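You operate a simulated robot arm through the tools that you are given. There is no shell and no other tool.

The job below is to be done with a simulated robot arm. You get a single attempt, and the scene is never put back.

TASK
Tighten the rim knobs of DUNE and MOON, then light both wheels.
Fine: both knobs tight before a switch goes on; the mode knobs stay on GLOW; leave both on.

It is judged by the outcome, as a careful person would: the job done as asked, and still so three seconds after it is handed in. It fails if anything else is knocked over, pushed out of place, dropped, spilled or broken.

THE ROBOT
A 6-joint arm with a two-finger gripper, fixed in place. Base frame: the origin is at the foot of the arm, x ahead of it, y to its left, z up. Lengths are in m, angles in degrees, forces in N, time in s.
Its first joint turns from -166.0 to 166.0 degrees. Payload 2.45 kg.
Tool frame: the origin (TCP) lies between the finger pads and is the grasp point; the fingertips stand 0.02 m ahead of it; z points along the fingers, y is the line along which they close. Largest opening 0.14 m; the body of the gripper starts 0.168 m behind the TCP.
Orientation is told as [roll, pitch, yaw] about the base's x, y, z axes, in that order, counted from this pose: with the fingers straight down and closing along the base's y, the tool's x points along the base's -x, its y along +y and its z along -z.

THE INTERFACE
- The arm moves only by the tool send_rows. Its argument "steps" is one flat list of numbers, 7 for each row, row after row: the shift along the base's x, y, z in m, then the turn, a rotation vector about the base's x, y, z in degrees, then the finger opening in m, from 0 to 0.14. In form: [tx, ty, tz, ax, ay, az, hand, tx, ty, tz, ax, ay, az, hand, ...]. A call has 1 to 20 rows; each row shifts and turns the commanded pose from where the row before left it. Each row takes 0.2 s and may step no farther than 0.05 m and 8.6 degrees from the row before; otherwise, or with a gripper value out of range, the whole call is refused. Where a pose cannot be reached the arm comes as near as it can. A force on the tool above 40 N (or 10 N above the force at the start of the call, whichever is more), or a blocked arm, ends the call early, and 0.2 s more pass. The fingers move at their own pace (about 0.045 m/s each) and stop on an object; they squeeze with about 41 N. The grip force told is the motor's: it shows also when the fingers shut on nothing. Time passes only in rows, and 0.2 s behind the last, so rows that do not move let the fingers close. It gives the time, the measured TCP pose, the force on the tool (base axes), the opening and the grip force at its end, in the units of the frame above (readings bear some noise), with the torque about the TCP (base axes, N m) and any sound that the robot's microphone picked up, and new pictures: "views" is both (left out), scene, wrist or none.
- Cameras (640 x 400 px; columns grow to the right, rows downward): "scene" is fixed at [0.0507, -0.6512, 1.6944]; the picture's right is [0.92, -0.38, 0.00], its down [-0.14, -0.35, -0.93] and it looks along [0.35, 0.86, -0.37] (base axes); focal length 323 px, centre (320, 200). "wrist" rides on the gripper at [0.078, 0.011, -0.209] in the tool frame; the picture's right is [-0.14, 0.99, 0.00], its down [-0.92, -0.13, -0.37] and it looks along [-0.37, -0.05, 0.93] (tool axes); focal length 280 px, centre (320, 200). There is no depth. A picture from a camera that has moved, and an enlarged one, comes with that camera's place and axes in the base frame and with its lens.
- inspect(camera, box): a new picture of the part [left, top, right, bottom] of that camera's present view, enlarged. No time passes.
- close_job(): hands the job in; it is judged then, once.

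Nothing tells you positions but the pictures and the camera data. Unless the task says otherwise, let go and move clear before handing in.

The tools are called after "Emit:" by a JSON object that holds its "op" and its "data". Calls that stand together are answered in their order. send_rows: Moves the arm, as the interface text tells. Its arguments: {"type":"object","properties":{"steps":{"type":"array"},"views":{"type":"string","enum":["both","scene","wrist","none"]}},"required":["steps"]} The other tools are called the same way: inspect (camera, box) takes an enlarged picture of a part of a camera's view; close_job () hands the job in.

At the start:

```text
time: 0.0
eef_pos: [0.4085, 0.1488, 1.4247]
tcp_rot: [0.0, -0.1, 0.0]
force: [-0.3, -0.2, -0.8]
ft_torque: [0.01, 0.0, 0.03]
gripper_width: 0.1401
gripper_force: 0.0
```

scene: 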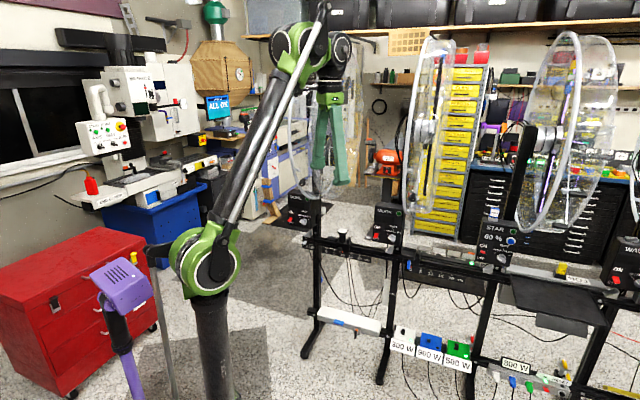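
wrist: 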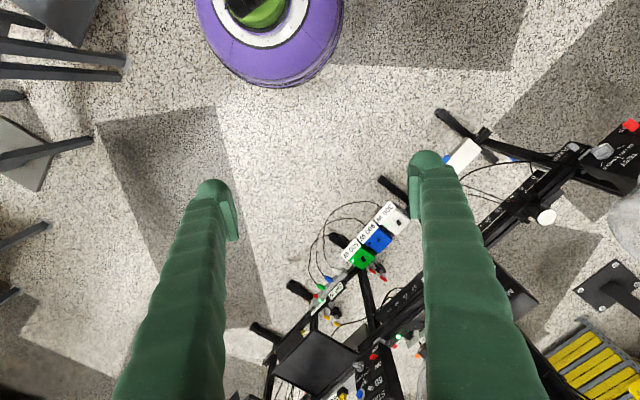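

I see a frame carrying several wheels with control boxes beneath them. I'll look closer to find DUNE and MOON and their knobs.

Emit:
{"op": "inspect", "data": {"camera": "scene", "box": [270, 170, 430, 270]}}

Emit:
{"op": "inspect", "data": {"camera": "scene", "box": [460, 190, 640, 302]}}

Emit:
{"op": "inspect", "data": {"camera": "scene", "box": [270, 20, 640, 250]}}

Emit:
{"op": "inspect", "data": {"camera": "wrist", "box": [420, 90, 640, 228]}}

Emit:
{"op": "inspect", "data": {"camera": "scene", "box": [300, 300, 640, 400]}}

```text
4.00 times, centred on (350, 220) of scene
camera zoom: at [0.0507, -0.6512, 1.6944], right [0.92, -0.38, 0.0], down [-0.14, -0.35, -0.93], along [0.35, 0.86, -0.37], focal length 1293 px, centre (200, 120)
```

zoom: 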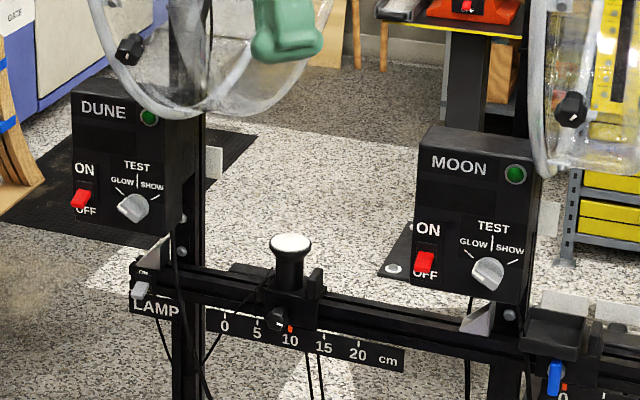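

```text
3.56 times, centred on (550, 246) of scene
camera zoom: at [0.0507, -0.6512, 1.6944], right [0.92, -0.38, 0.0], down [-0.14, -0.35, -0.93], along [0.35, 0.86, -0.37], focal length 1150 px, centre (-498, 36)
```

zoom: 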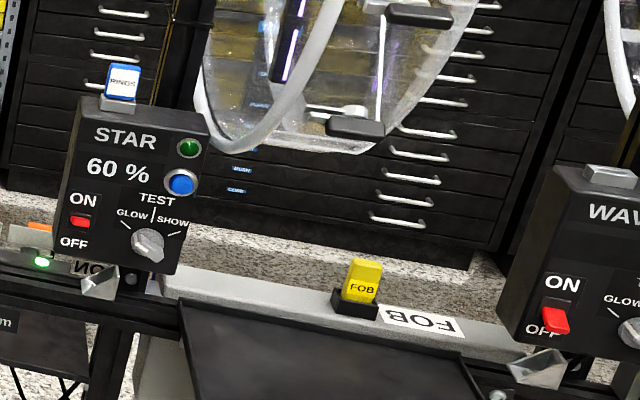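

```text
1.73 times, centred on (455, 135) of scene
camera zoom: at [0.0507, -0.6512, 1.6944], right [0.92, -0.38, 0.0], down [-0.14, -0.35, -0.93], along [0.35, 0.86, -0.37], focal length 559 px, centre (86, 312)
```

zoom: 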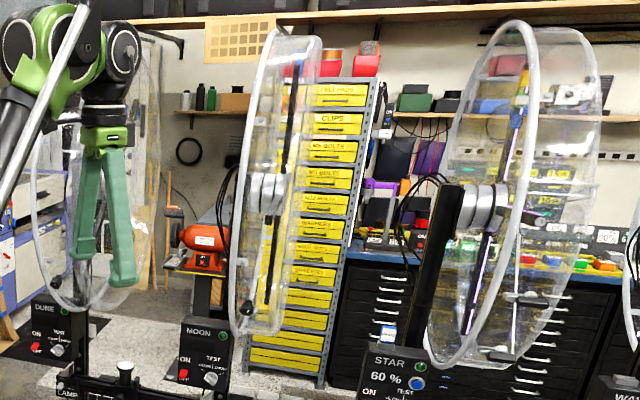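

```text
2.90 times, centred on (530, 159) of wrist
camera zoom: at [0.3309, 0.1607, 1.6339], right [0.14, 0.99, 0.0], down [0.92, -0.13, 0.37], along [0.37, -0.05, -0.93], focal length 813 px, centre (-289, 319)
```

zoom: 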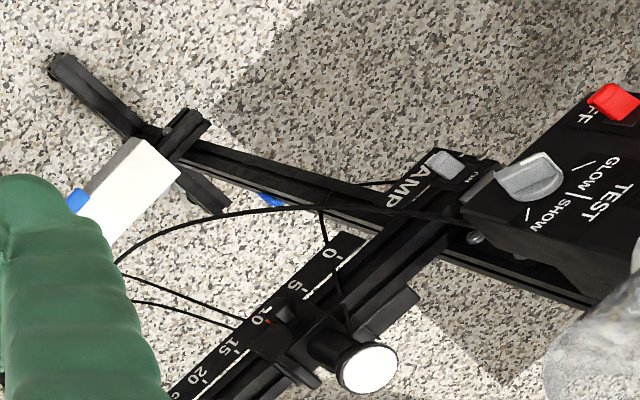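

```text
1.88 times, centred on (470, 350) of scene
camera zoom: at [0.0507, -0.6512, 1.6944], right [0.92, -0.38, 0.0], down [-0.14, -0.35, -0.93], along [0.35, 0.86, -0.37], focal length 609 px, centre (38, -82)
```

zoom: 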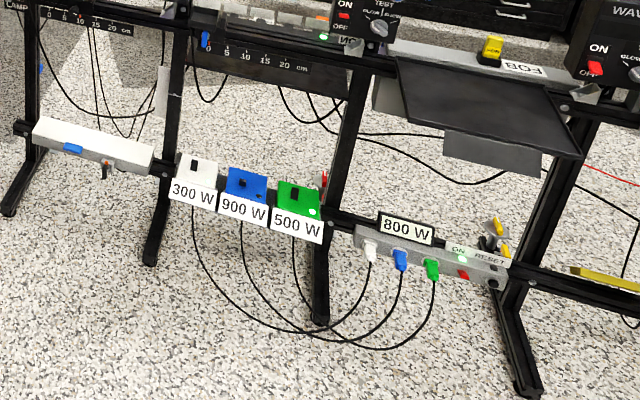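

DUNE and MOON stand on a rail running diagonally. I estimate the DUNE mode knob at (0.57, 0.83, 0.94) and MOON's at (0.90, 0.51, 0.94), with the wheels above them and a dark knob low on each rim. I'll turn the gripper toward them for a better view, staying well clear.

Emit:
{"op": "send_rows", "data": {"steps": [-0.01, 0, 0, 0, 0, 7.5, 0.14, -0.01, 0, 0, 0, 0, 7.5, 0.14, -0.01, 0, 0, 0, 0, 7.5, 0.14, -0.01, 0, 0, 0, 0, 7.5, 0.14, -0.01, 0, 0, 0, 0, 7.5, 0.14, -0.01, 0, 0, 0, 0, 7.5, 0.1, 0, 0, 0, 5.3, -5.3, 0, 0.07, 0, 0, 0, 5.3, -5.3, 0, 0.04, 0, 0, 0, 5.3, -5.3, 0, 0.0, 0, 0, 0, 5.3, -5.3, 0, 0, 0, 0, 0, 5.3, -5.3, 0, 0, 0, 0, 0, 5.3, -5.3, 0, 0]}}

```text
time: 2.6
eef_pos: [0.3481, 0.1487, 1.4257]
tcp_rot: [-0.1, -45.1, 45.1]
force: [0.6, 0.0, -0.6]
ft_torque: [0.01, 0.07, 0.04]
gripper_width: 0.0016
gripper_force: 0.1
camera wrist: at [0.1992, 0.0132, 1.5176], right [-0.63, 0.77, 0.1], down [0.36, 0.19, 0.91], along [0.68, 0.61, -0.4], focal length 280 px, centre (320, 200)
```

scene: 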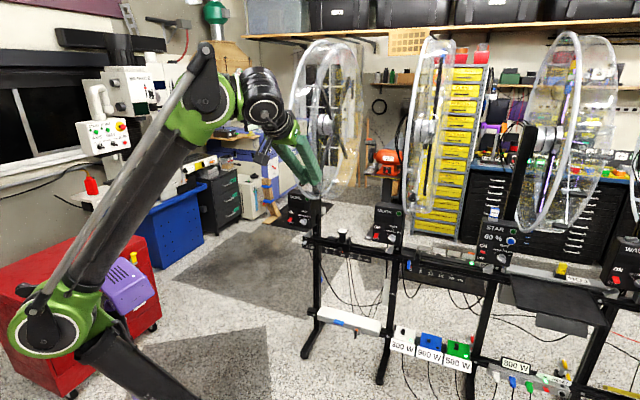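
wrist: 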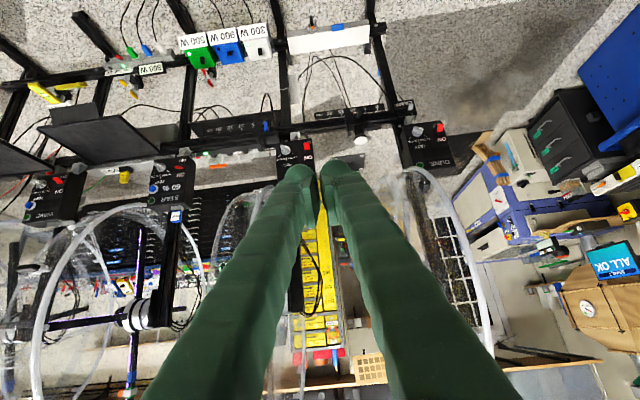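

The view is upside-down but both wheels are in sight. I'll enlarge the wheels and knobs from both cameras.

Emit:
{"op": "inspect", "data": {"camera": "scene", "box": [270, 30, 390, 210]}}

Emit:
{"op": "inspect", "data": {"camera": "scene", "box": [385, 30, 481, 250]}}

Emit:
{"op": "inspect", "data": {"camera": "wrist", "box": [380, 100, 500, 250]}}

Emit:
{"op": "inspect", "data": {"camera": "wrist", "box": [200, 120, 330, 270]}}

Emit:
{"op": "inspect", "data": {"camera": "scene", "box": [390, 180, 440, 211]}}

```text
2.22 times, centred on (330, 120) of scene
camera zoom: at [0.0507, -0.6512, 1.6944], right [0.92, -0.38, 0.0], down [-0.14, -0.35, -0.93], along [0.35, 0.86, -0.37], focal length 718 px, centre (298, 378)
```

zoom: 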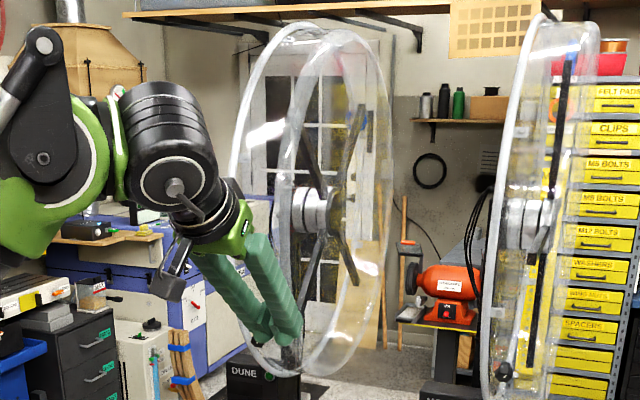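

```text
1.82 times, centred on (433, 140) of scene
camera zoom: at [0.0507, -0.6512, 1.6944], right [0.92, -0.38, 0.0], down [-0.14, -0.35, -0.93], along [0.35, 0.86, -0.37], focal length 588 px, centre (114, 309)
```

zoom: 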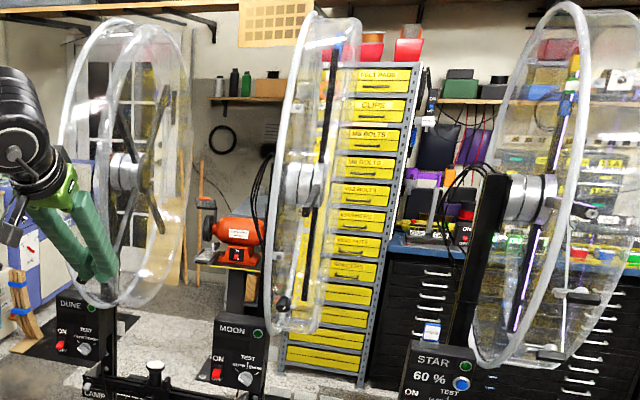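

```text
2.67 times, centred on (440, 175) of wrist
camera zoom: at [0.1992, 0.0132, 1.5176], right [-0.63, 0.77, 0.1], down [0.36, 0.19, 0.91], along [0.68, 0.61, -0.4], focal length 748 px, centre (0, 267)
```

zoom: 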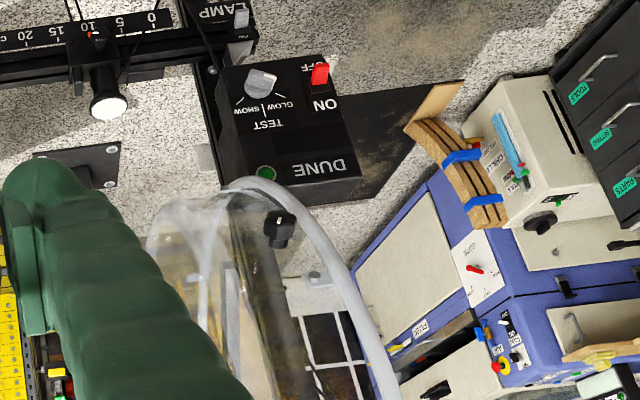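

```text
2.67 times, centred on (265, 195) of wrist
camera zoom: at [0.1992, 0.0132, 1.5176], right [-0.63, 0.77, 0.1], down [0.36, 0.19, 0.91], along [0.68, 0.61, -0.4], focal length 748 px, centre (467, 213)
```

zoom: 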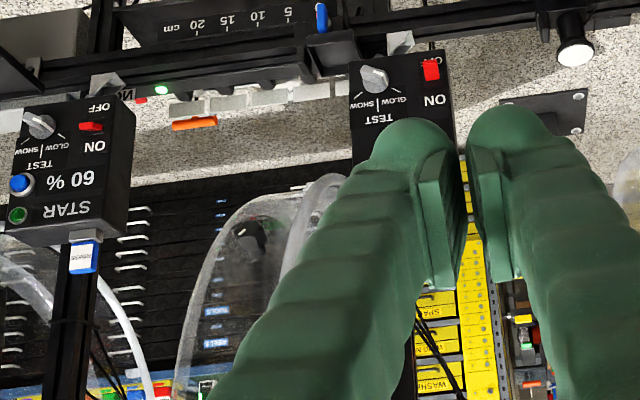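

```text
12.80 times, centred on (415, 196) of scene
camera zoom: at [0.0507, -0.6512, 1.6944], right [0.92, -0.38, 0.0], down [-0.14, -0.35, -0.93], along [0.35, 0.86, -0.37], focal length 4138 px, centre (-896, 258)
```

zoom: 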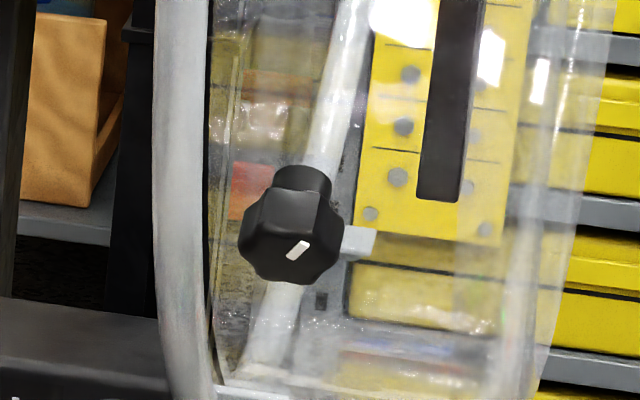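

The rim knobs are fluted black knobs on the outside of each drum, facing down and toward the robot. DUNE's is near (0.47, 0.57, 1.26) and MOON's near (0.80, 0.25, 1.26). Next I'll lower the tool and tilt it upward to come into line with the DUNE knob from in front and below.

Emit:
{"op": "send_rows", "data": {"steps": [0, 0.028, -0.05, 0, 0, 0, 0.06, 0, 0.028, -0.05, 0, 0, 0, 0.06, 0, 0.028, -0.05, 0, 0, 0, 0.06, 0, 0.028, -0.05, 0, 0, 0, 0.06, 0, 0.028, -0.05, 0, 0, 0, 0.06, 0.0013, 0.0176, -0.0044, 6.01, -6.01, 0, 0.06, 0.0013, 0.0176, -0.0044, 6.01, -6.01, 0, 0.06, 0.0013, 0.0176, -0.0044, 6.01, -6.01, 0, 0.06, 0.0013, 0.0176, -0.0044, 6.01, -6.01, 0, 0.06]}}

```text
refused: row 1 steps farther than a row can; nothing moved
```

The first row was slightly too long, so nothing moved. I'll resend it with shorter steps.

Emit:
{"op": "send_rows", "data": {"steps": [0, 0.024, -0.04, 0, 0, 0, 0.06, 0, 0.024, -0.04, 0, 0, 0, 0.06, 0, 0.024, -0.04, 0, 0, 0, 0.06, 0, 0.024, -0.04, 0, 0, 0, 0.06, 0, 0.024, -0.04, 0, 0, 0, 0.06, 0, 0.02, -0.04, 0, 0, 0, 0.06, 0.0013, 0.0176, -0.0044, 6.01, -6.01, 0, 0.06, 0.0013, 0.0176, -0.0044, 6.01, -6.01, 0, 0.06, 0.0013, 0.0176, -0.0044, 6.01, -6.01, 0, 0.06, 0.0013, 0.0176, -0.0044, 6.01, -6.01, 0, 0.06]}}

```text
time: 4.8
eef_pos: [0.3519, 0.3595, 1.1664]
tcp_rot: [-0.1, -79.2, 45.3]
force: [0.8, -0.3, 0.0]
ft_torque: [-0.04, 0.0, 0.06]
gripper_width: 0.0602
gripper_force: 0.1
camera wrist: at [0.1899, 0.2122, 1.1299], right [-0.68, 0.72, 0.13], down [-0.04, -0.22, 0.97], along [0.73, 0.66, 0.18], focal length 280 px, centre (320, 200)
```

scene: 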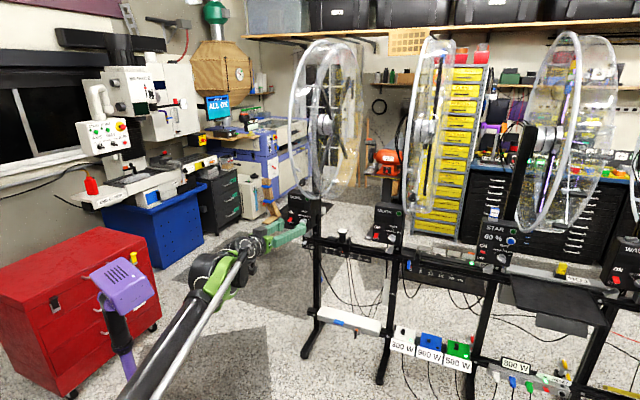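
wrist: 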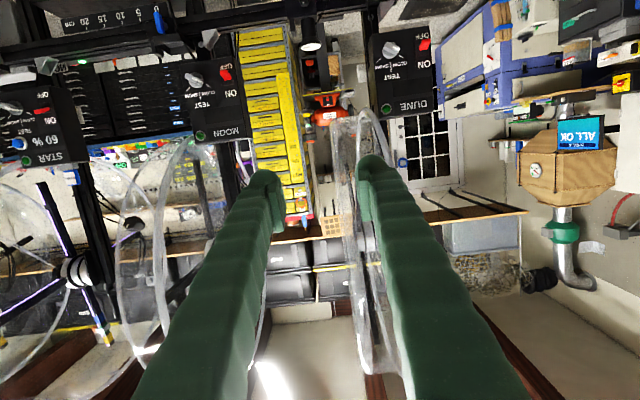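

The arm is steady and clear of everything. I'll enlarge the knobs and boxes from here to triangulate them better.

Emit:
{"op": "inspect", "data": {"camera": "wrist", "box": [320, 20, 460, 180]}}

Emit:
{"op": "inspect", "data": {"camera": "wrist", "box": [110, 50, 290, 250]}}

Emit:
{"op": "inspect", "data": {"camera": "scene", "box": [270, 160, 350, 240]}}

Emit:
{"op": "inspect", "data": {"camera": "scene", "box": [280, 30, 370, 210]}}

Emit:
{"op": "inspect", "data": {"camera": "scene", "box": [370, 190, 450, 250]}}

```text
2.50 times, centred on (390, 100) of wrist
camera zoom: at [0.1899, 0.2122, 1.1299], right [-0.68, 0.72, 0.13], down [-0.04, -0.22, 0.97], along [0.73, 0.66, 0.18], focal length 701 px, centre (145, 450)
```

zoom: 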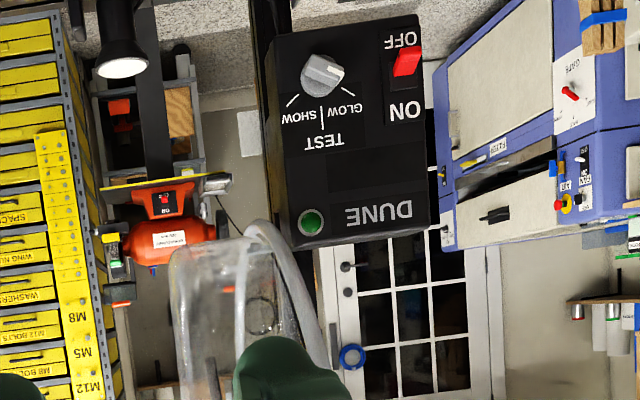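

```text
2.00 times, centred on (200, 150) of wrist
camera zoom: at [0.1899, 0.2122, 1.1299], right [-0.68, 0.72, 0.13], down [-0.04, -0.22, 0.97], along [0.73, 0.66, 0.18], focal length 561 px, centre (560, 300)
```

zoom: 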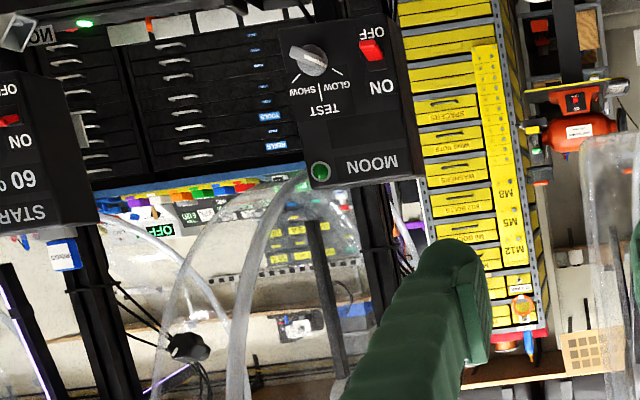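

```text
5.00 times, centred on (310, 200) of scene
camera zoom: at [0.0507, -0.6512, 1.6944], right [0.92, -0.38, 0.0], down [-0.14, -0.35, -0.93], along [0.35, 0.86, -0.37], focal length 1616 px, centre (370, 200)
```

zoom: 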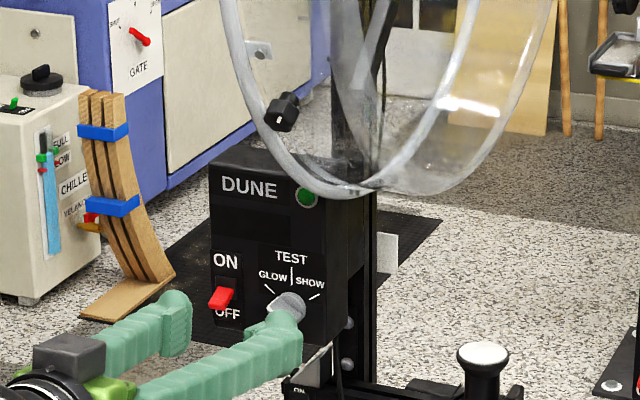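

```text
2.22 times, centred on (325, 120) of scene
camera zoom: at [0.0507, -0.6512, 1.6944], right [0.92, -0.38, 0.0], down [-0.14, -0.35, -0.93], along [0.35, 0.86, -0.37], focal length 718 px, centre (309, 378)
```

zoom: 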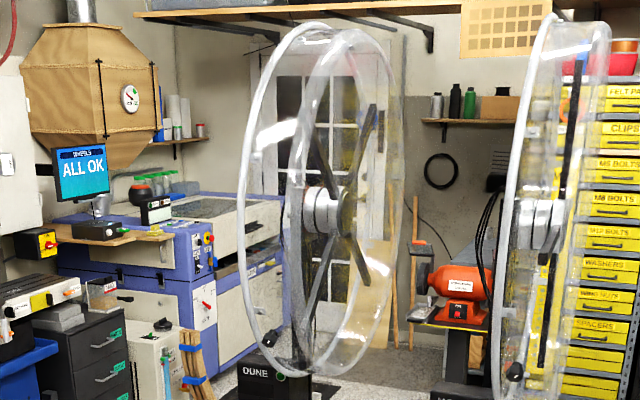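

```text
6.67 times, centred on (410, 220) of scene
camera zoom: at [0.0507, -0.6512, 1.6944], right [0.92, -0.38, 0.0], down [-0.14, -0.35, -0.93], along [0.35, 0.86, -0.37], focal length 2155 px, centre (-280, 67)
```

zoom: 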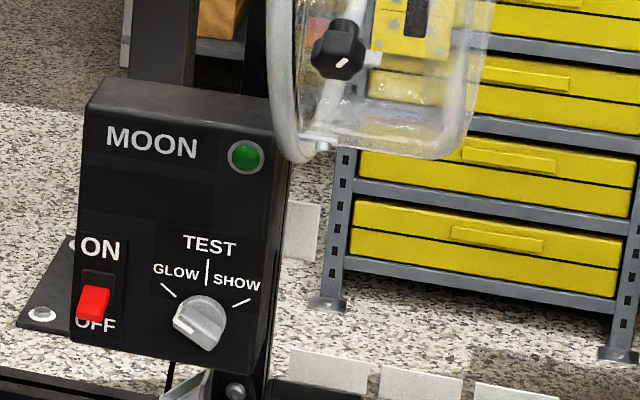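

I'll shift the tool so the DUNE knob is in the middle of the wrist view, between opened fingers and still well clear of the wheel.

Emit:
{"op": "send_rows", "data": {"steps": [-0.012, 0.026, 0.018, 0, 0, 0, 0.12, -0.012, 0.026, 0.018, 0, 0, 0, 0.12, -0.011, 0.025, 0.018, 0, 0, 0, 0.12, 0, 0, 0, 0, 0, 0, 0.12]}}

Emit:
{"op": "inspect", "data": {"camera": "wrist", "box": [240, 150, 400, 250]}}

```text
time: 5.8
eef_pos: [0.3173, 0.4371, 1.2218]
tcp_rot: [0.0, -79.0, 45.2]
force: [0.2, 0.2, 1.1]
ft_torque: [0.01, 0.0, -0.04]
gripper_width: 0.12
gripper_force: 0.1
camera wrist: at [0.1555, 0.2895, 1.1865], right [-0.68, 0.72, 0.13], down [-0.04, -0.22, 0.97], along [0.73, 0.66, 0.18], focal length 280 px, centre (320, 200)
```

scene: 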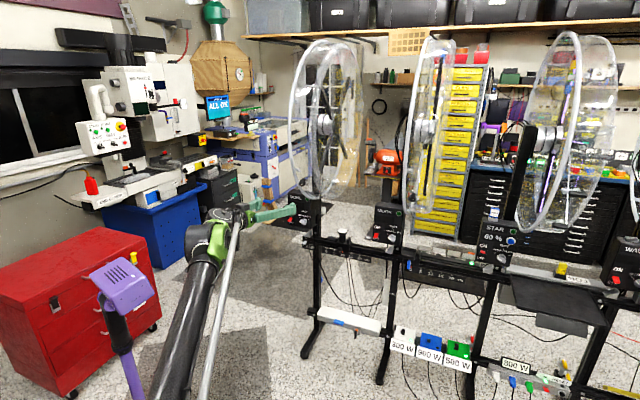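
wrist: 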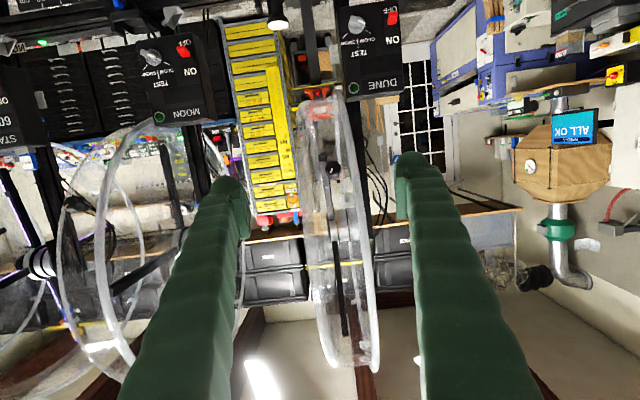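

```text
4.00 times, centred on (320, 200) of wrist
camera zoom: at [0.1555, 0.2895, 1.1865], right [-0.68, 0.72, 0.13], down [-0.04, -0.22, 0.97], along [0.73, 0.66, 0.18], focal length 1122 px, centre (320, 200)
```

zoom: 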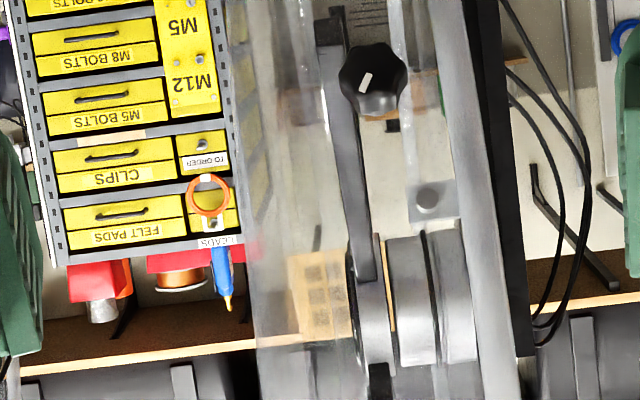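

The DUNE knob face is now clearly visible, and I triangulate it at about (0.49, 0.63, 1.23) with its axis pointing outward about 30° below horizontal. I'll align the tool with that axis, stopping roughly 12 cm short.

Emit:
{"op": "send_rows", "data": {"steps": [0.01, 0.011, -0.012, 5.1, -4.8, 0.6, 0.1, 0.012, 0.015, -0.012, 5.1, -4.8, 0.6, 0.1, 0.018, 0.02, -0.012, 5.1, -4.8, 0.6, 0.1, 0.018, 0.02, -0.008, 5.1, -4.8, 0.6, 0.1, 0.02, 0.022, -0.004, 5.1, -4.8, 0.6, 0.1, 0.02, 0.022, -0.004, 5.1, -4.8, 0.6, 0.1]}}

Emit:
{"op": "inspect", "data": {"camera": "wrist", "box": [240, 150, 400, 250]}}

Emit:
{"op": "inspect", "data": {"camera": "scene", "box": [250, 150, 350, 230]}}

```text
time: 7.2
eef_pos: [0.4136, 0.5484, 1.1673]
tcp_rot: [-179.7, -58.8, -131.6]
force: [0.0, 0.0, -0.2]
ft_torque: [-0.05, 0.02, 0.02]
gripper_width: 0.1
gripper_force: 0.1
camera wrist: at [0.3167, 0.4513, 0.9944], right [-0.79, 0.6, 0.12], down [-0.43, -0.68, 0.6], along [0.44, 0.42, 0.79], focal length 280 px, centre (320, 200)
```

scene: 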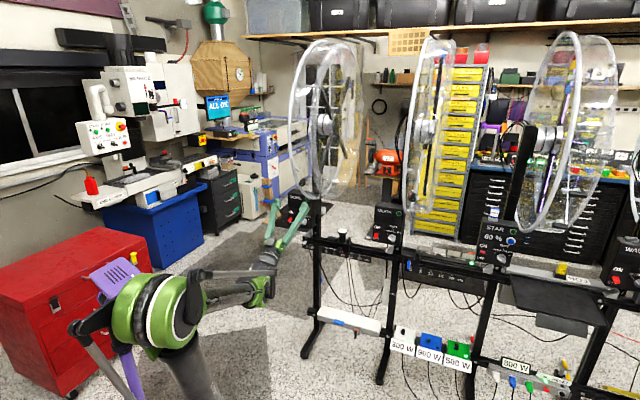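
wrist: 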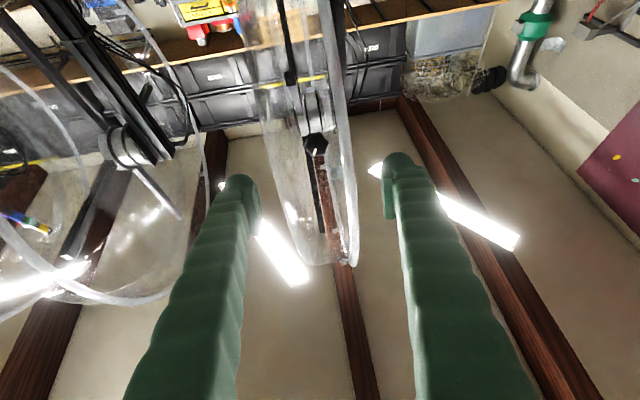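

```text
4.00 times, centred on (320, 200) of wrist
camera zoom: at [0.3167, 0.4513, 0.9944], right [-0.79, 0.6, 0.12], down [-0.43, -0.68, 0.6], along [0.44, 0.42, 0.79], focal length 1122 px, centre (320, 200)
```

zoom: 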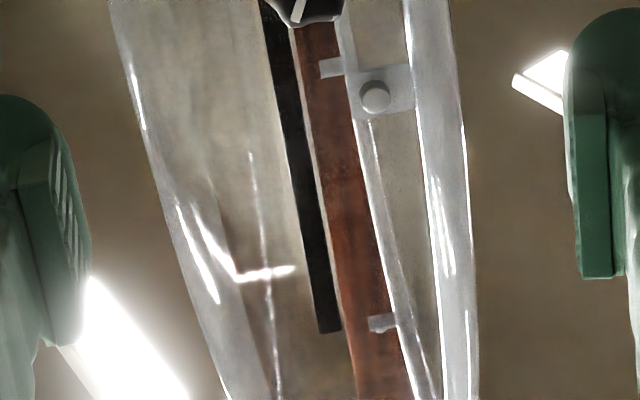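

```text
5.00 times, centred on (300, 190) of scene
camera zoom: at [0.0507, -0.6512, 1.6944], right [0.92, -0.38, 0.0], down [-0.14, -0.35, -0.93], along [0.35, 0.86, -0.37], focal length 1616 px, centre (420, 250)
```

zoom: 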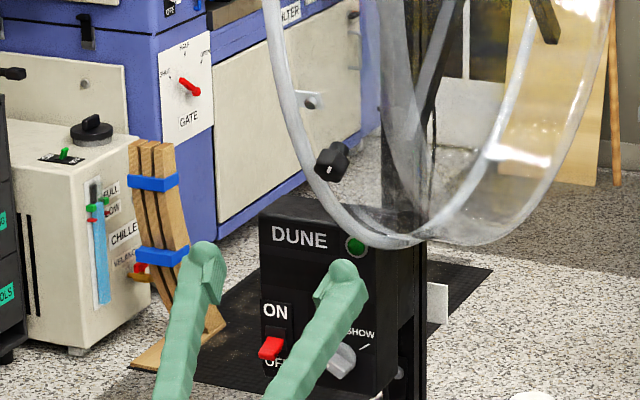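

The tool is aligned at roughly 31° upward, and the knob shows above centre in the wrist view. I'll zoom in on it.

Emit:
{"op": "inspect", "data": {"camera": "wrist", "box": [270, 110, 366, 170]}}

Emit:
{"op": "inspect", "data": {"camera": "scene", "box": [286, 165, 326, 190]}}

```text
6.67 times, centred on (318, 140) of wrist
camera zoom: at [0.3167, 0.4513, 0.9944], right [-0.79, 0.6, 0.12], down [-0.43, -0.68, 0.6], along [0.44, 0.42, 0.79], focal length 1869 px, centre (333, 600)
```

zoom: 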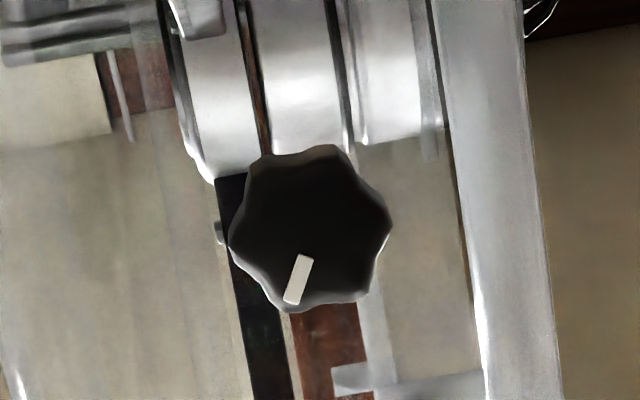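

```text
16.00 times, centred on (306, 178) of scene
camera zoom: at [0.0507, -0.6512, 1.6944], right [0.92, -0.38, 0.0], down [-0.14, -0.35, -0.93], along [0.35, 0.86, -0.37], focal length 5173 px, centre (544, 560)
```

zoom: 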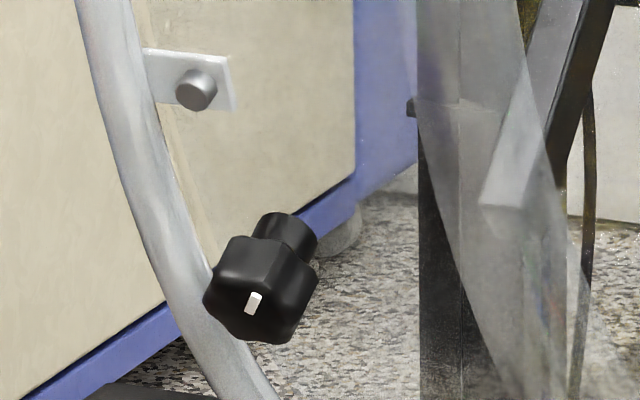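

The knob face now triangulates consistently at (0.500, 0.640, 1.225), about 30 mm across, with the ring roughly 26 mm to one side. I'll wind the tool back 90° about its own axis for turning room and centre it on the knob axis.

Emit:
{"op": "send_rows", "data": {"steps": [0.0008, 0.0003, -0.0013, -4.647, -5.235, -4.237, 0.08, 0.0008, 0.0003, -0.0013, -4.647, -5.235, -4.237, 0.08, 0.0008, 0.0003, -0.0013, -4.647, -5.235, -4.237, 0.08, 0.0008, 0.0003, -0.0013, -4.647, -5.235, -4.237, 0.08, 0.0008, 0.0003, -0.0013, -4.647, -5.235, -4.237, 0.08, 0.0008, 0.0003, -0.0013, -4.647, -5.235, -4.237, 0.08, 0.0008, 0.0003, -0.0013, -4.647, -5.235, -4.237, 0.08, 0.0008, 0.0003, -0.0013, -4.647, -5.235, -4.237, 0.08, 0.0008, 0.0003, -0.0013, -4.647, -5.235, -4.237, 0.08, 0.0008, 0.0003, -0.0013, -4.647, -5.235, -4.237, 0.08, 0.0007, 0.0003, -0.0009, -4.647, -5.235, -4.237, 0.08]}}

Emit:
{"op": "inspect", "data": {"camera": "wrist", "box": [240, 150, 400, 250]}}

```text
time: 9.6
eef_pos: [0.4241, 0.5495, 1.1552]
tcp_rot: [-120.9, 0.0, 138.2]
force: [0.0, 0.3, -0.4]
ft_torque: [-0.01, 0.0, 0.01]
gripper_width: 0.0798
gripper_force: 0.1
camera wrist: at [0.3678, 0.3689, 1.0393], right [0.24, 0.47, -0.85], down [-0.94, 0.33, -0.08], along [0.24, 0.82, 0.52], focal length 280 px, centre (320, 200)
```

scene: 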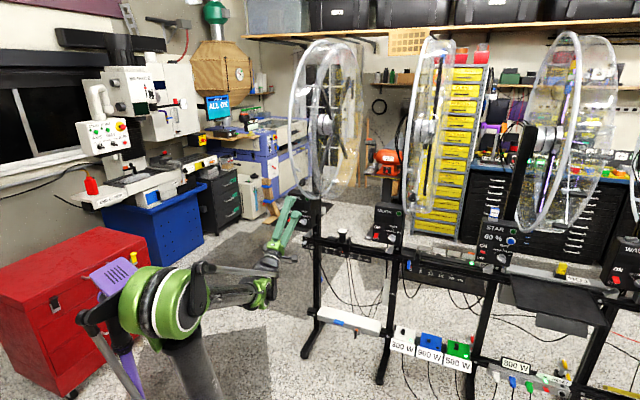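
wrist: 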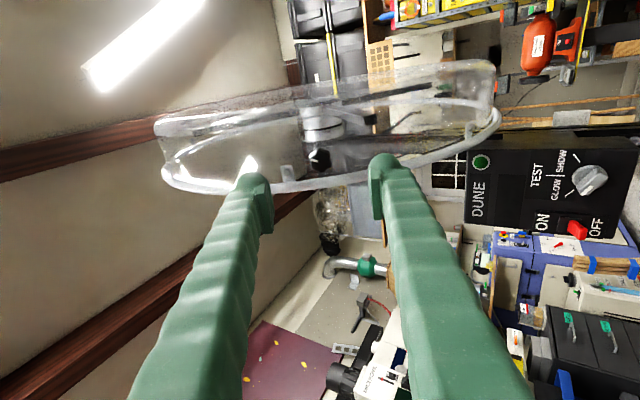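

```text
4.00 times, centred on (320, 200) of wrist
camera zoom: at [0.3678, 0.3689, 1.0393], right [0.24, 0.47, -0.85], down [-0.94, 0.33, -0.08], along [0.24, 0.82, 0.52], focal length 1122 px, centre (320, 200)
```

zoom: 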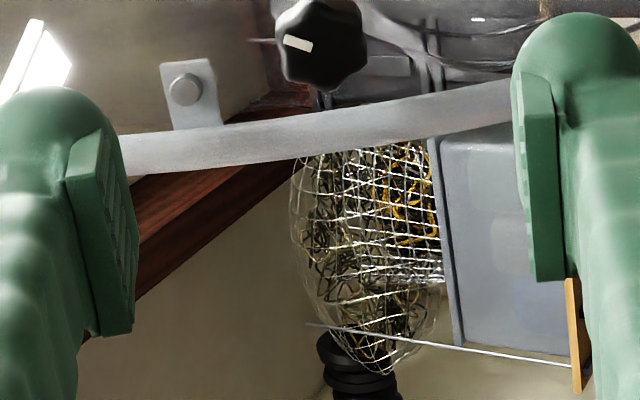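

The knob sits where predicted. The neighbouring ring looks close to the fingers' sweep, so I'll check its relation to the knob in detail before going in.

Emit:
{"op": "inspect", "data": {"camera": "scene", "box": [286, 165, 326, 190]}}

Emit:
{"op": "inspect", "data": {"camera": "wrist", "box": [280, 140, 360, 190]}}

Emit:
{"op": "inspect", "data": {"camera": "wrist", "box": [150, 50, 510, 220]}}

```text
16.00 times, centred on (306, 178) of scene
camera zoom: at [0.0507, -0.6512, 1.6944], right [0.92, -0.38, 0.0], down [-0.14, -0.35, -0.93], along [0.35, 0.86, -0.37], focal length 5173 px, centre (544, 560)
```

zoom: 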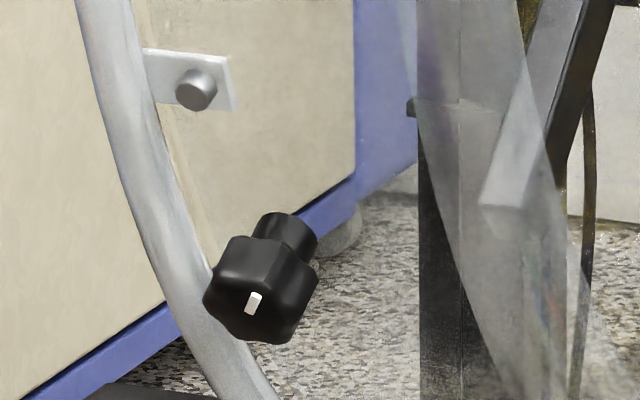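

```text
8.00 times, centred on (320, 165) of wrist
camera zoom: at [0.3678, 0.3689, 1.0393], right [0.24, 0.47, -0.85], down [-0.94, 0.33, -0.08], along [0.24, 0.82, 0.52], focal length 2243 px, centre (320, 480)
```

zoom: 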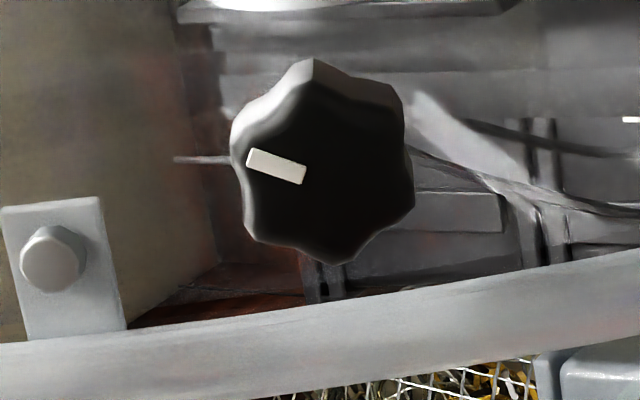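

```text
1.78 times, centred on (330, 135) of wrist
camera zoom: at [0.3678, 0.3689, 1.0393], right [0.24, 0.47, -0.85], down [-0.94, 0.33, -0.08], along [0.24, 0.82, 0.52], focal length 498 px, centre (302, 316)
```

zoom: 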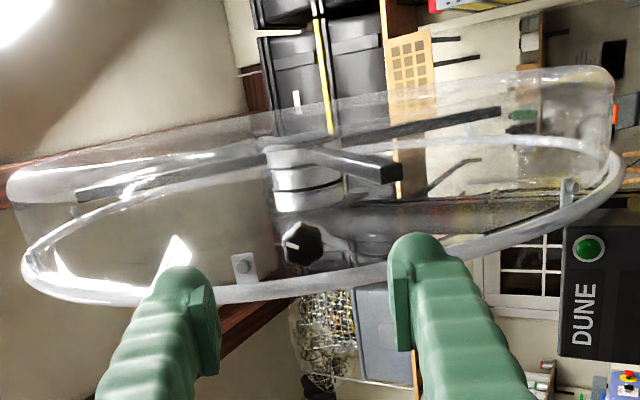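

The ring's near surface is about 15 mm below the knob's face, so a shallow grip with the tips 12 mm past the face is safe at any rotation. I'll advance most of the way and check the alignment.

Emit:
{"op": "send_rows", "data": {"steps": [0.0163, 0.022, 0.0143, 0, 0, 0, 0.05, 0.0172, 0.0192, 0.0154, 0, 0, 0, 0.05, 0.0172, 0.0192, 0.0154, 0, 0, 0, 0.05, 0, 0, 0, 0, 0, 0, 0.05]}}

Emit:
{"op": "inspect", "data": {"camera": "wrist", "box": [260, 150, 380, 225]}}

Emit:
{"op": "inspect", "data": {"camera": "scene", "box": [270, 165, 334, 205]}}

```text
time: 10.6
eef_pos: [0.4727, 0.6112, 1.1991]
tcp_rot: [-120.8, -0.2, 137.9]
force: [0.5, 0.6, 0.0]
ft_torque: [0.02, 0.03, -0.02]
gripper_width: 0.05
gripper_force: 0.2
camera wrist: at [0.4157, 0.4312, 1.0838], right [0.23, 0.47, -0.85], down [-0.94, 0.34, -0.07], along [0.25, 0.82, 0.52], focal length 280 px, centre (320, 200)
```

scene: 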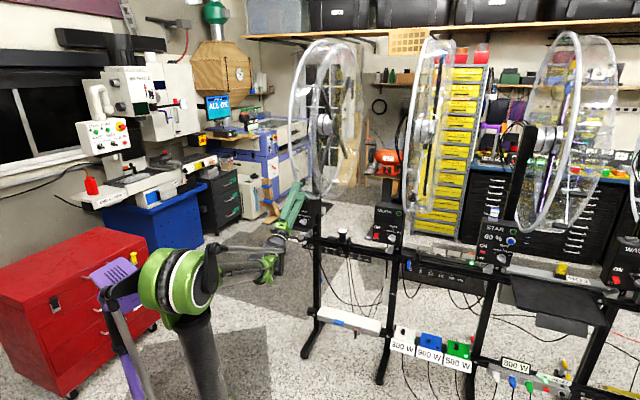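
wrist: 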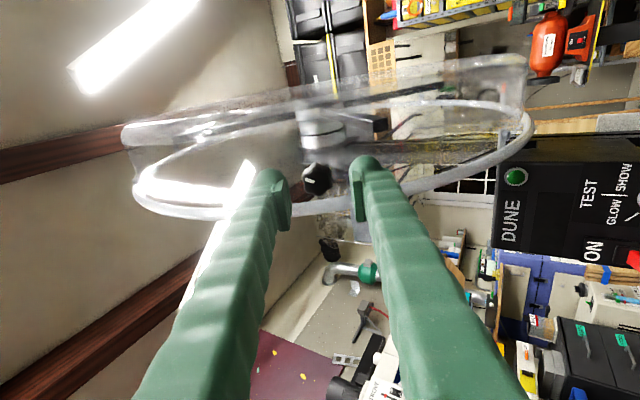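

```text
5.33 times, centred on (320, 188) of wrist
camera zoom: at [0.4157, 0.4312, 1.0838], right [0.23, 0.47, -0.85], down [-0.94, 0.34, -0.07], along [0.25, 0.82, 0.52], focal length 1495 px, centre (320, 267)
```

zoom: 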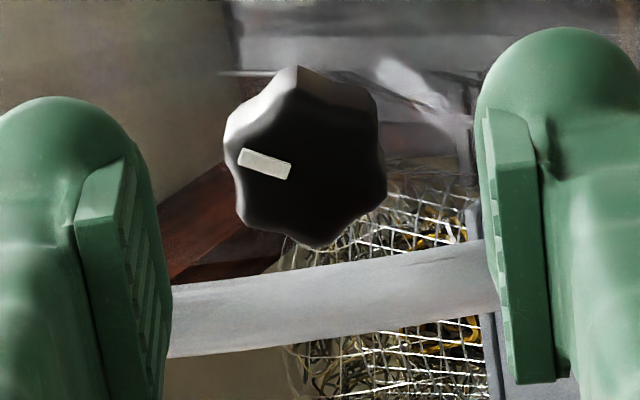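

```text
10.00 times, centred on (302, 185) of scene
camera zoom: at [0.0507, -0.6512, 1.6944], right [0.92, -0.38, 0.0], down [-0.14, -0.35, -0.93], along [0.35, 0.86, -0.37], focal length 3233 px, centre (500, 350)
```

zoom: 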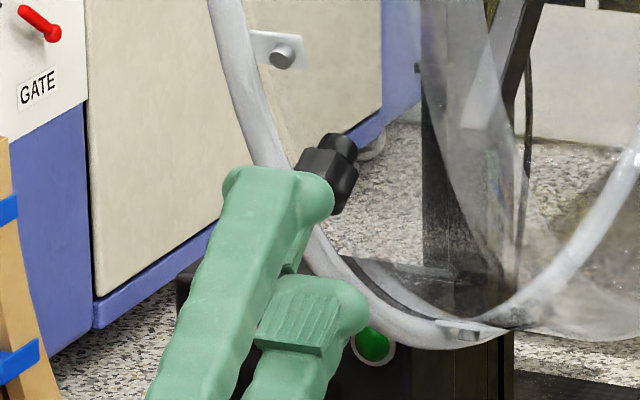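

The knob is centred between the fingers. I'll go the last 4 cm and close on it.

Emit:
{"op": "send_rows", "data": {"steps": [0.0109, 0.0119, 0.0104, 0, 0, 0, 0.05, 0.0108, 0.0118, 0.0104, 0, 0, 0, 0.05, 0, 0, 0, 0, 0, 0, 0.05]}}

Emit:
{"op": "inspect", "data": {"camera": "wrist", "box": [260, 150, 380, 225]}}

Emit:
{"op": "inspect", "data": {"camera": "scene", "box": [270, 165, 334, 205]}}

```text
time: 11.4
eef_pos: [0.4937, 0.6387, 1.2187]
tcp_rot: [-120.8, -0.3, 137.6]
force: [-0.4, -0.4, 0.5]
ft_torque: [0.01, -0.01, -0.02]
gripper_width: 0.0501
gripper_force: 0.0
out of reach, approached as far as the arm can: row 2
camera wrist: at [0.4353, 0.4587, 1.1027], right [0.23, 0.47, -0.85], down [-0.94, 0.34, -0.07], along [0.25, 0.82, 0.52], focal length 280 px, centre (320, 200)
```

scene: 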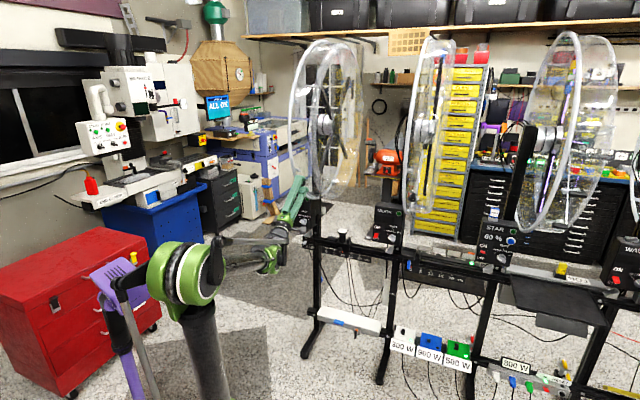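
wrist: 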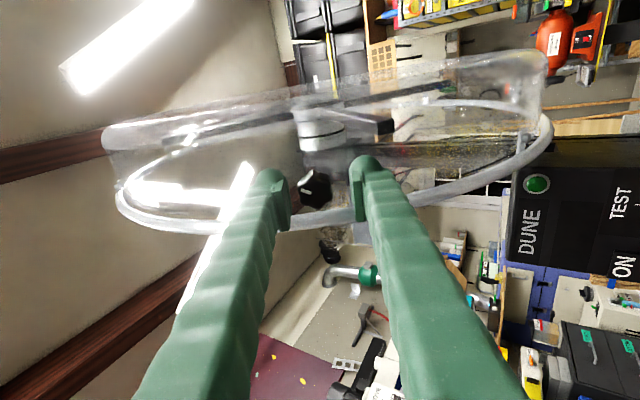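

```text
5.33 times, centred on (320, 188) of wrist
camera zoom: at [0.4353, 0.4587, 1.1027], right [0.23, 0.47, -0.85], down [-0.94, 0.34, -0.07], along [0.25, 0.82, 0.52], focal length 1495 px, centre (320, 267)
```

zoom: 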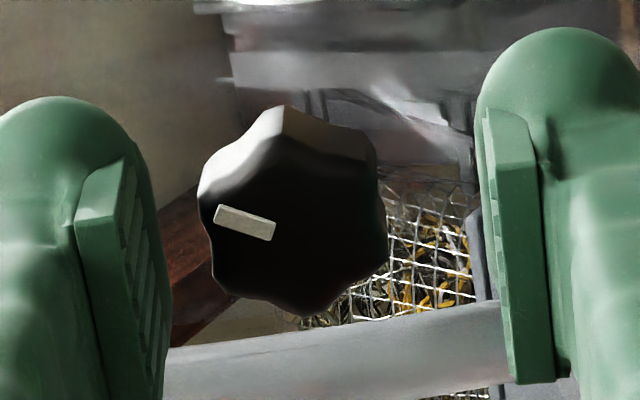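

```text
10.00 times, centred on (302, 185) of scene
camera zoom: at [0.0507, -0.6512, 1.6944], right [0.92, -0.38, 0.0], down [-0.14, -0.35, -0.93], along [0.35, 0.86, -0.37], focal length 3233 px, centre (500, 350)
```

zoom: 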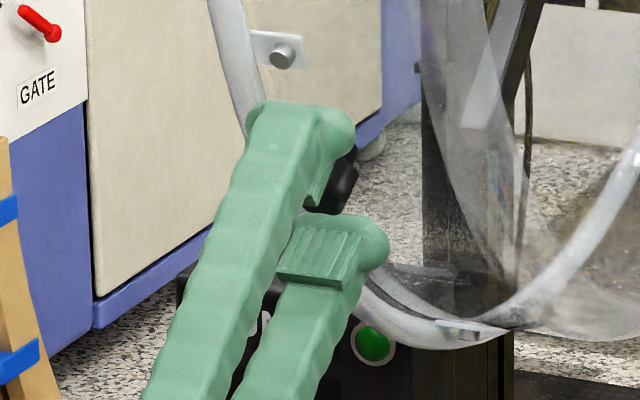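

I'm at the knob, though the last row touched a reach limit and left me 3 mm off-centre. I'll correct that before closing.

Emit:
{"op": "send_rows", "data": {"steps": [0.0015, -0.0029, 0.0019, 0, 0, 0, 0.05, 0, 0, 0, 0, 0, 0, 0.05], "views": "wrist"}}

Emit:
{"op": "inspect", "data": {"camera": "wrist", "box": [260, 150, 380, 225]}}

```text
time: 12.0
eef_pos: [0.4931, 0.6361, 1.2213]
tcp_rot: [-120.7, -0.4, 137.6]
force: [0.0, 0.0, 0.1]
ft_torque: [0.01, 0.01, -0.01]
gripper_width: 0.05
gripper_force: 0.0
camera wrist: at [0.4343, 0.4562, 1.1052], right [0.23, 0.47, -0.85], down [-0.94, 0.34, -0.07], along [0.25, 0.82, 0.52], focal length 280 px, centre (320, 200)
```

wrist: 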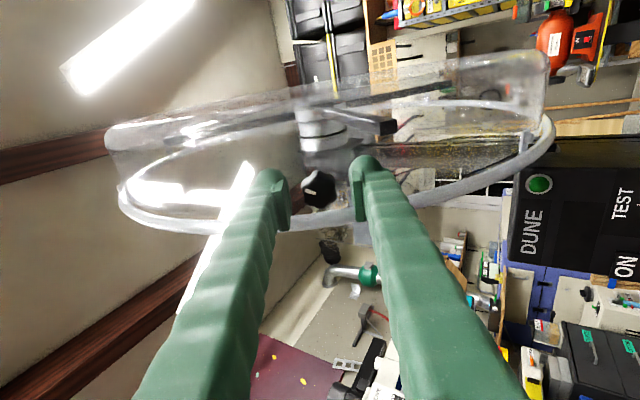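

```text
5.33 times, centred on (320, 188) of wrist
camera zoom: at [0.4343, 0.4562, 1.1052], right [0.23, 0.47, -0.85], down [-0.94, 0.34, -0.07], along [0.25, 0.82, 0.52], focal length 1495 px, centre (320, 267)
```

zoom: 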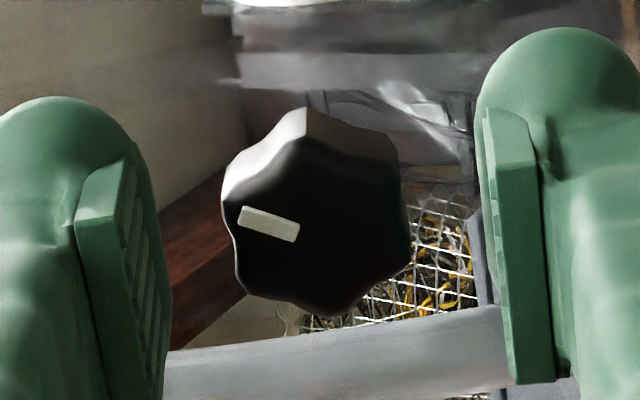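

The knob is centred now. Closing the fingers on it.

Emit:
{"op": "send_rows", "data": {"steps": [0, 0, 0, 0, 0, 0, 0.02, 0, 0, 0, 0, 0, 0, 0.02, 0, 0, 0, 0, 0, 0, 0.02], "views": "wrist"}}

Emit:
{"op": "inspect", "data": {"camera": "wrist", "box": [260, 150, 380, 225]}}

```text
time: 12.8
eef_pos: [0.4927, 0.637, 1.2216]
tcp_rot: [-120.7, -0.3, 137.7]
force: [1.4, 1.0, 3.0]
ft_torque: [-0.02, 0.02, -0.02]
gripper_width: 0.0285
gripper_force: 37.9
camera wrist: at [0.4342, 0.4562, 1.1053], right [0.23, 0.47, -0.85], down [-0.94, 0.34, -0.07], along [0.25, 0.82, 0.52], focal length 280 px, centre (320, 200)
```

wrist: 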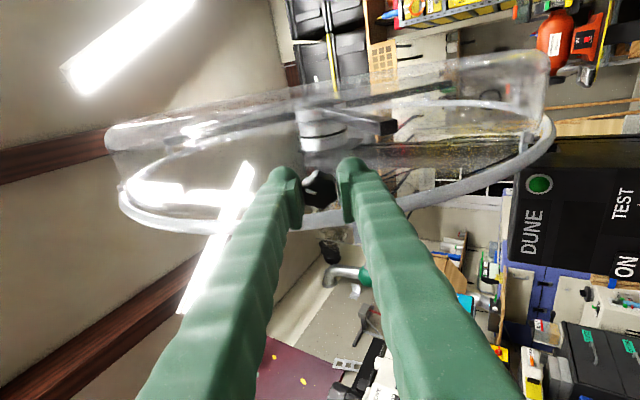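

```text
5.33 times, centred on (320, 188) of wrist
camera zoom: at [0.4342, 0.4562, 1.1053], right [0.23, 0.47, -0.85], down [-0.94, 0.34, -0.07], along [0.25, 0.82, 0.52], focal length 1495 px, centre (320, 267)
```

zoom: 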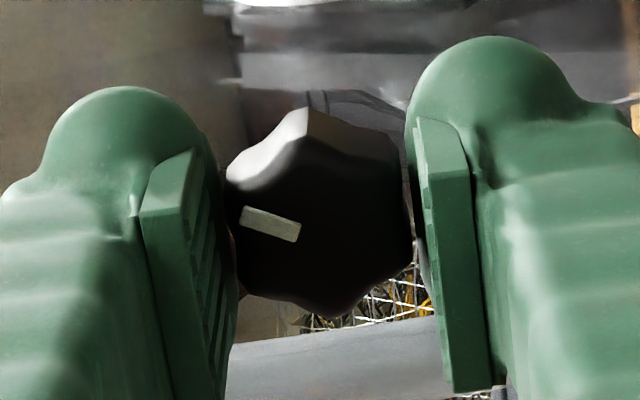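

The fingers hold the knob at 38 N. I'll turn it clockwise as seen from the gripper, a first 24°, and watch torque and pointer.

Emit:
{"op": "send_rows", "data": {"steps": [0, 0, 0, 4.63, 5.09, 4.09, 0.02, 0, 0, 0, 4.63, 5.09, 4.09, 0.02, 0, 0, 0, 4.63, 5.09, 4.09, 0.02], "views": "both"}}

Emit:
{"op": "inspect", "data": {"camera": "wrist", "box": [260, 150, 380, 225]}}

```text
time: 13.6
eef_pos: [0.4933, 0.636, 1.2226]
tcp_rot: [-123.1, -21.1, 150.6]
force: [-0.4, 3.8, -6.3]
ft_torque: [-0.09, 0.01, 0.03]
gripper_width: 0.0285
gripper_force: 45.2
camera wrist: at [0.4363, 0.4755, 1.0789], right [-0.1, 0.68, -0.72], down [-0.96, 0.11, 0.24], along [0.24, 0.72, 0.65], focal length 280 px, centre (320, 200)
```

scene: 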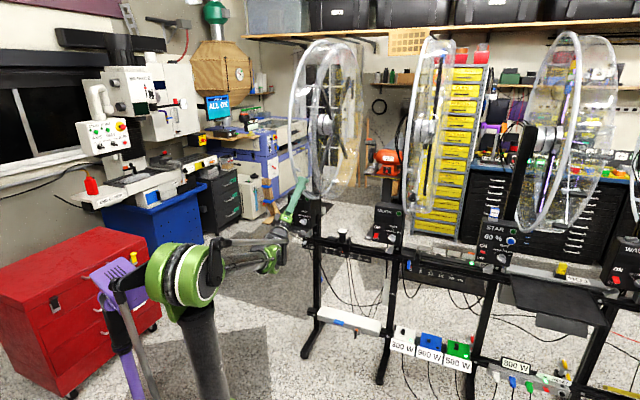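
wrist: 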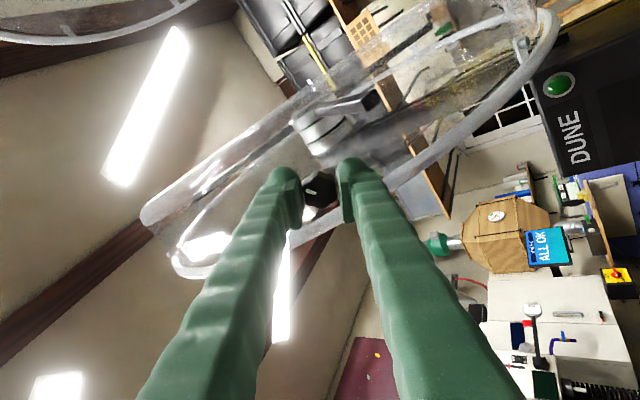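

```text
5.33 times, centred on (320, 188) of wrist
camera zoom: at [0.4363, 0.4755, 1.0789], right [-0.1, 0.68, -0.72], down [-0.96, 0.11, 0.24], along [0.24, 0.72, 0.65], focal length 1495 px, centre (320, 267)
```

zoom: 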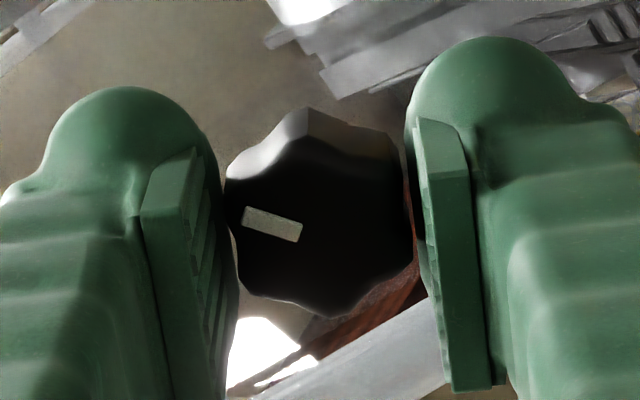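

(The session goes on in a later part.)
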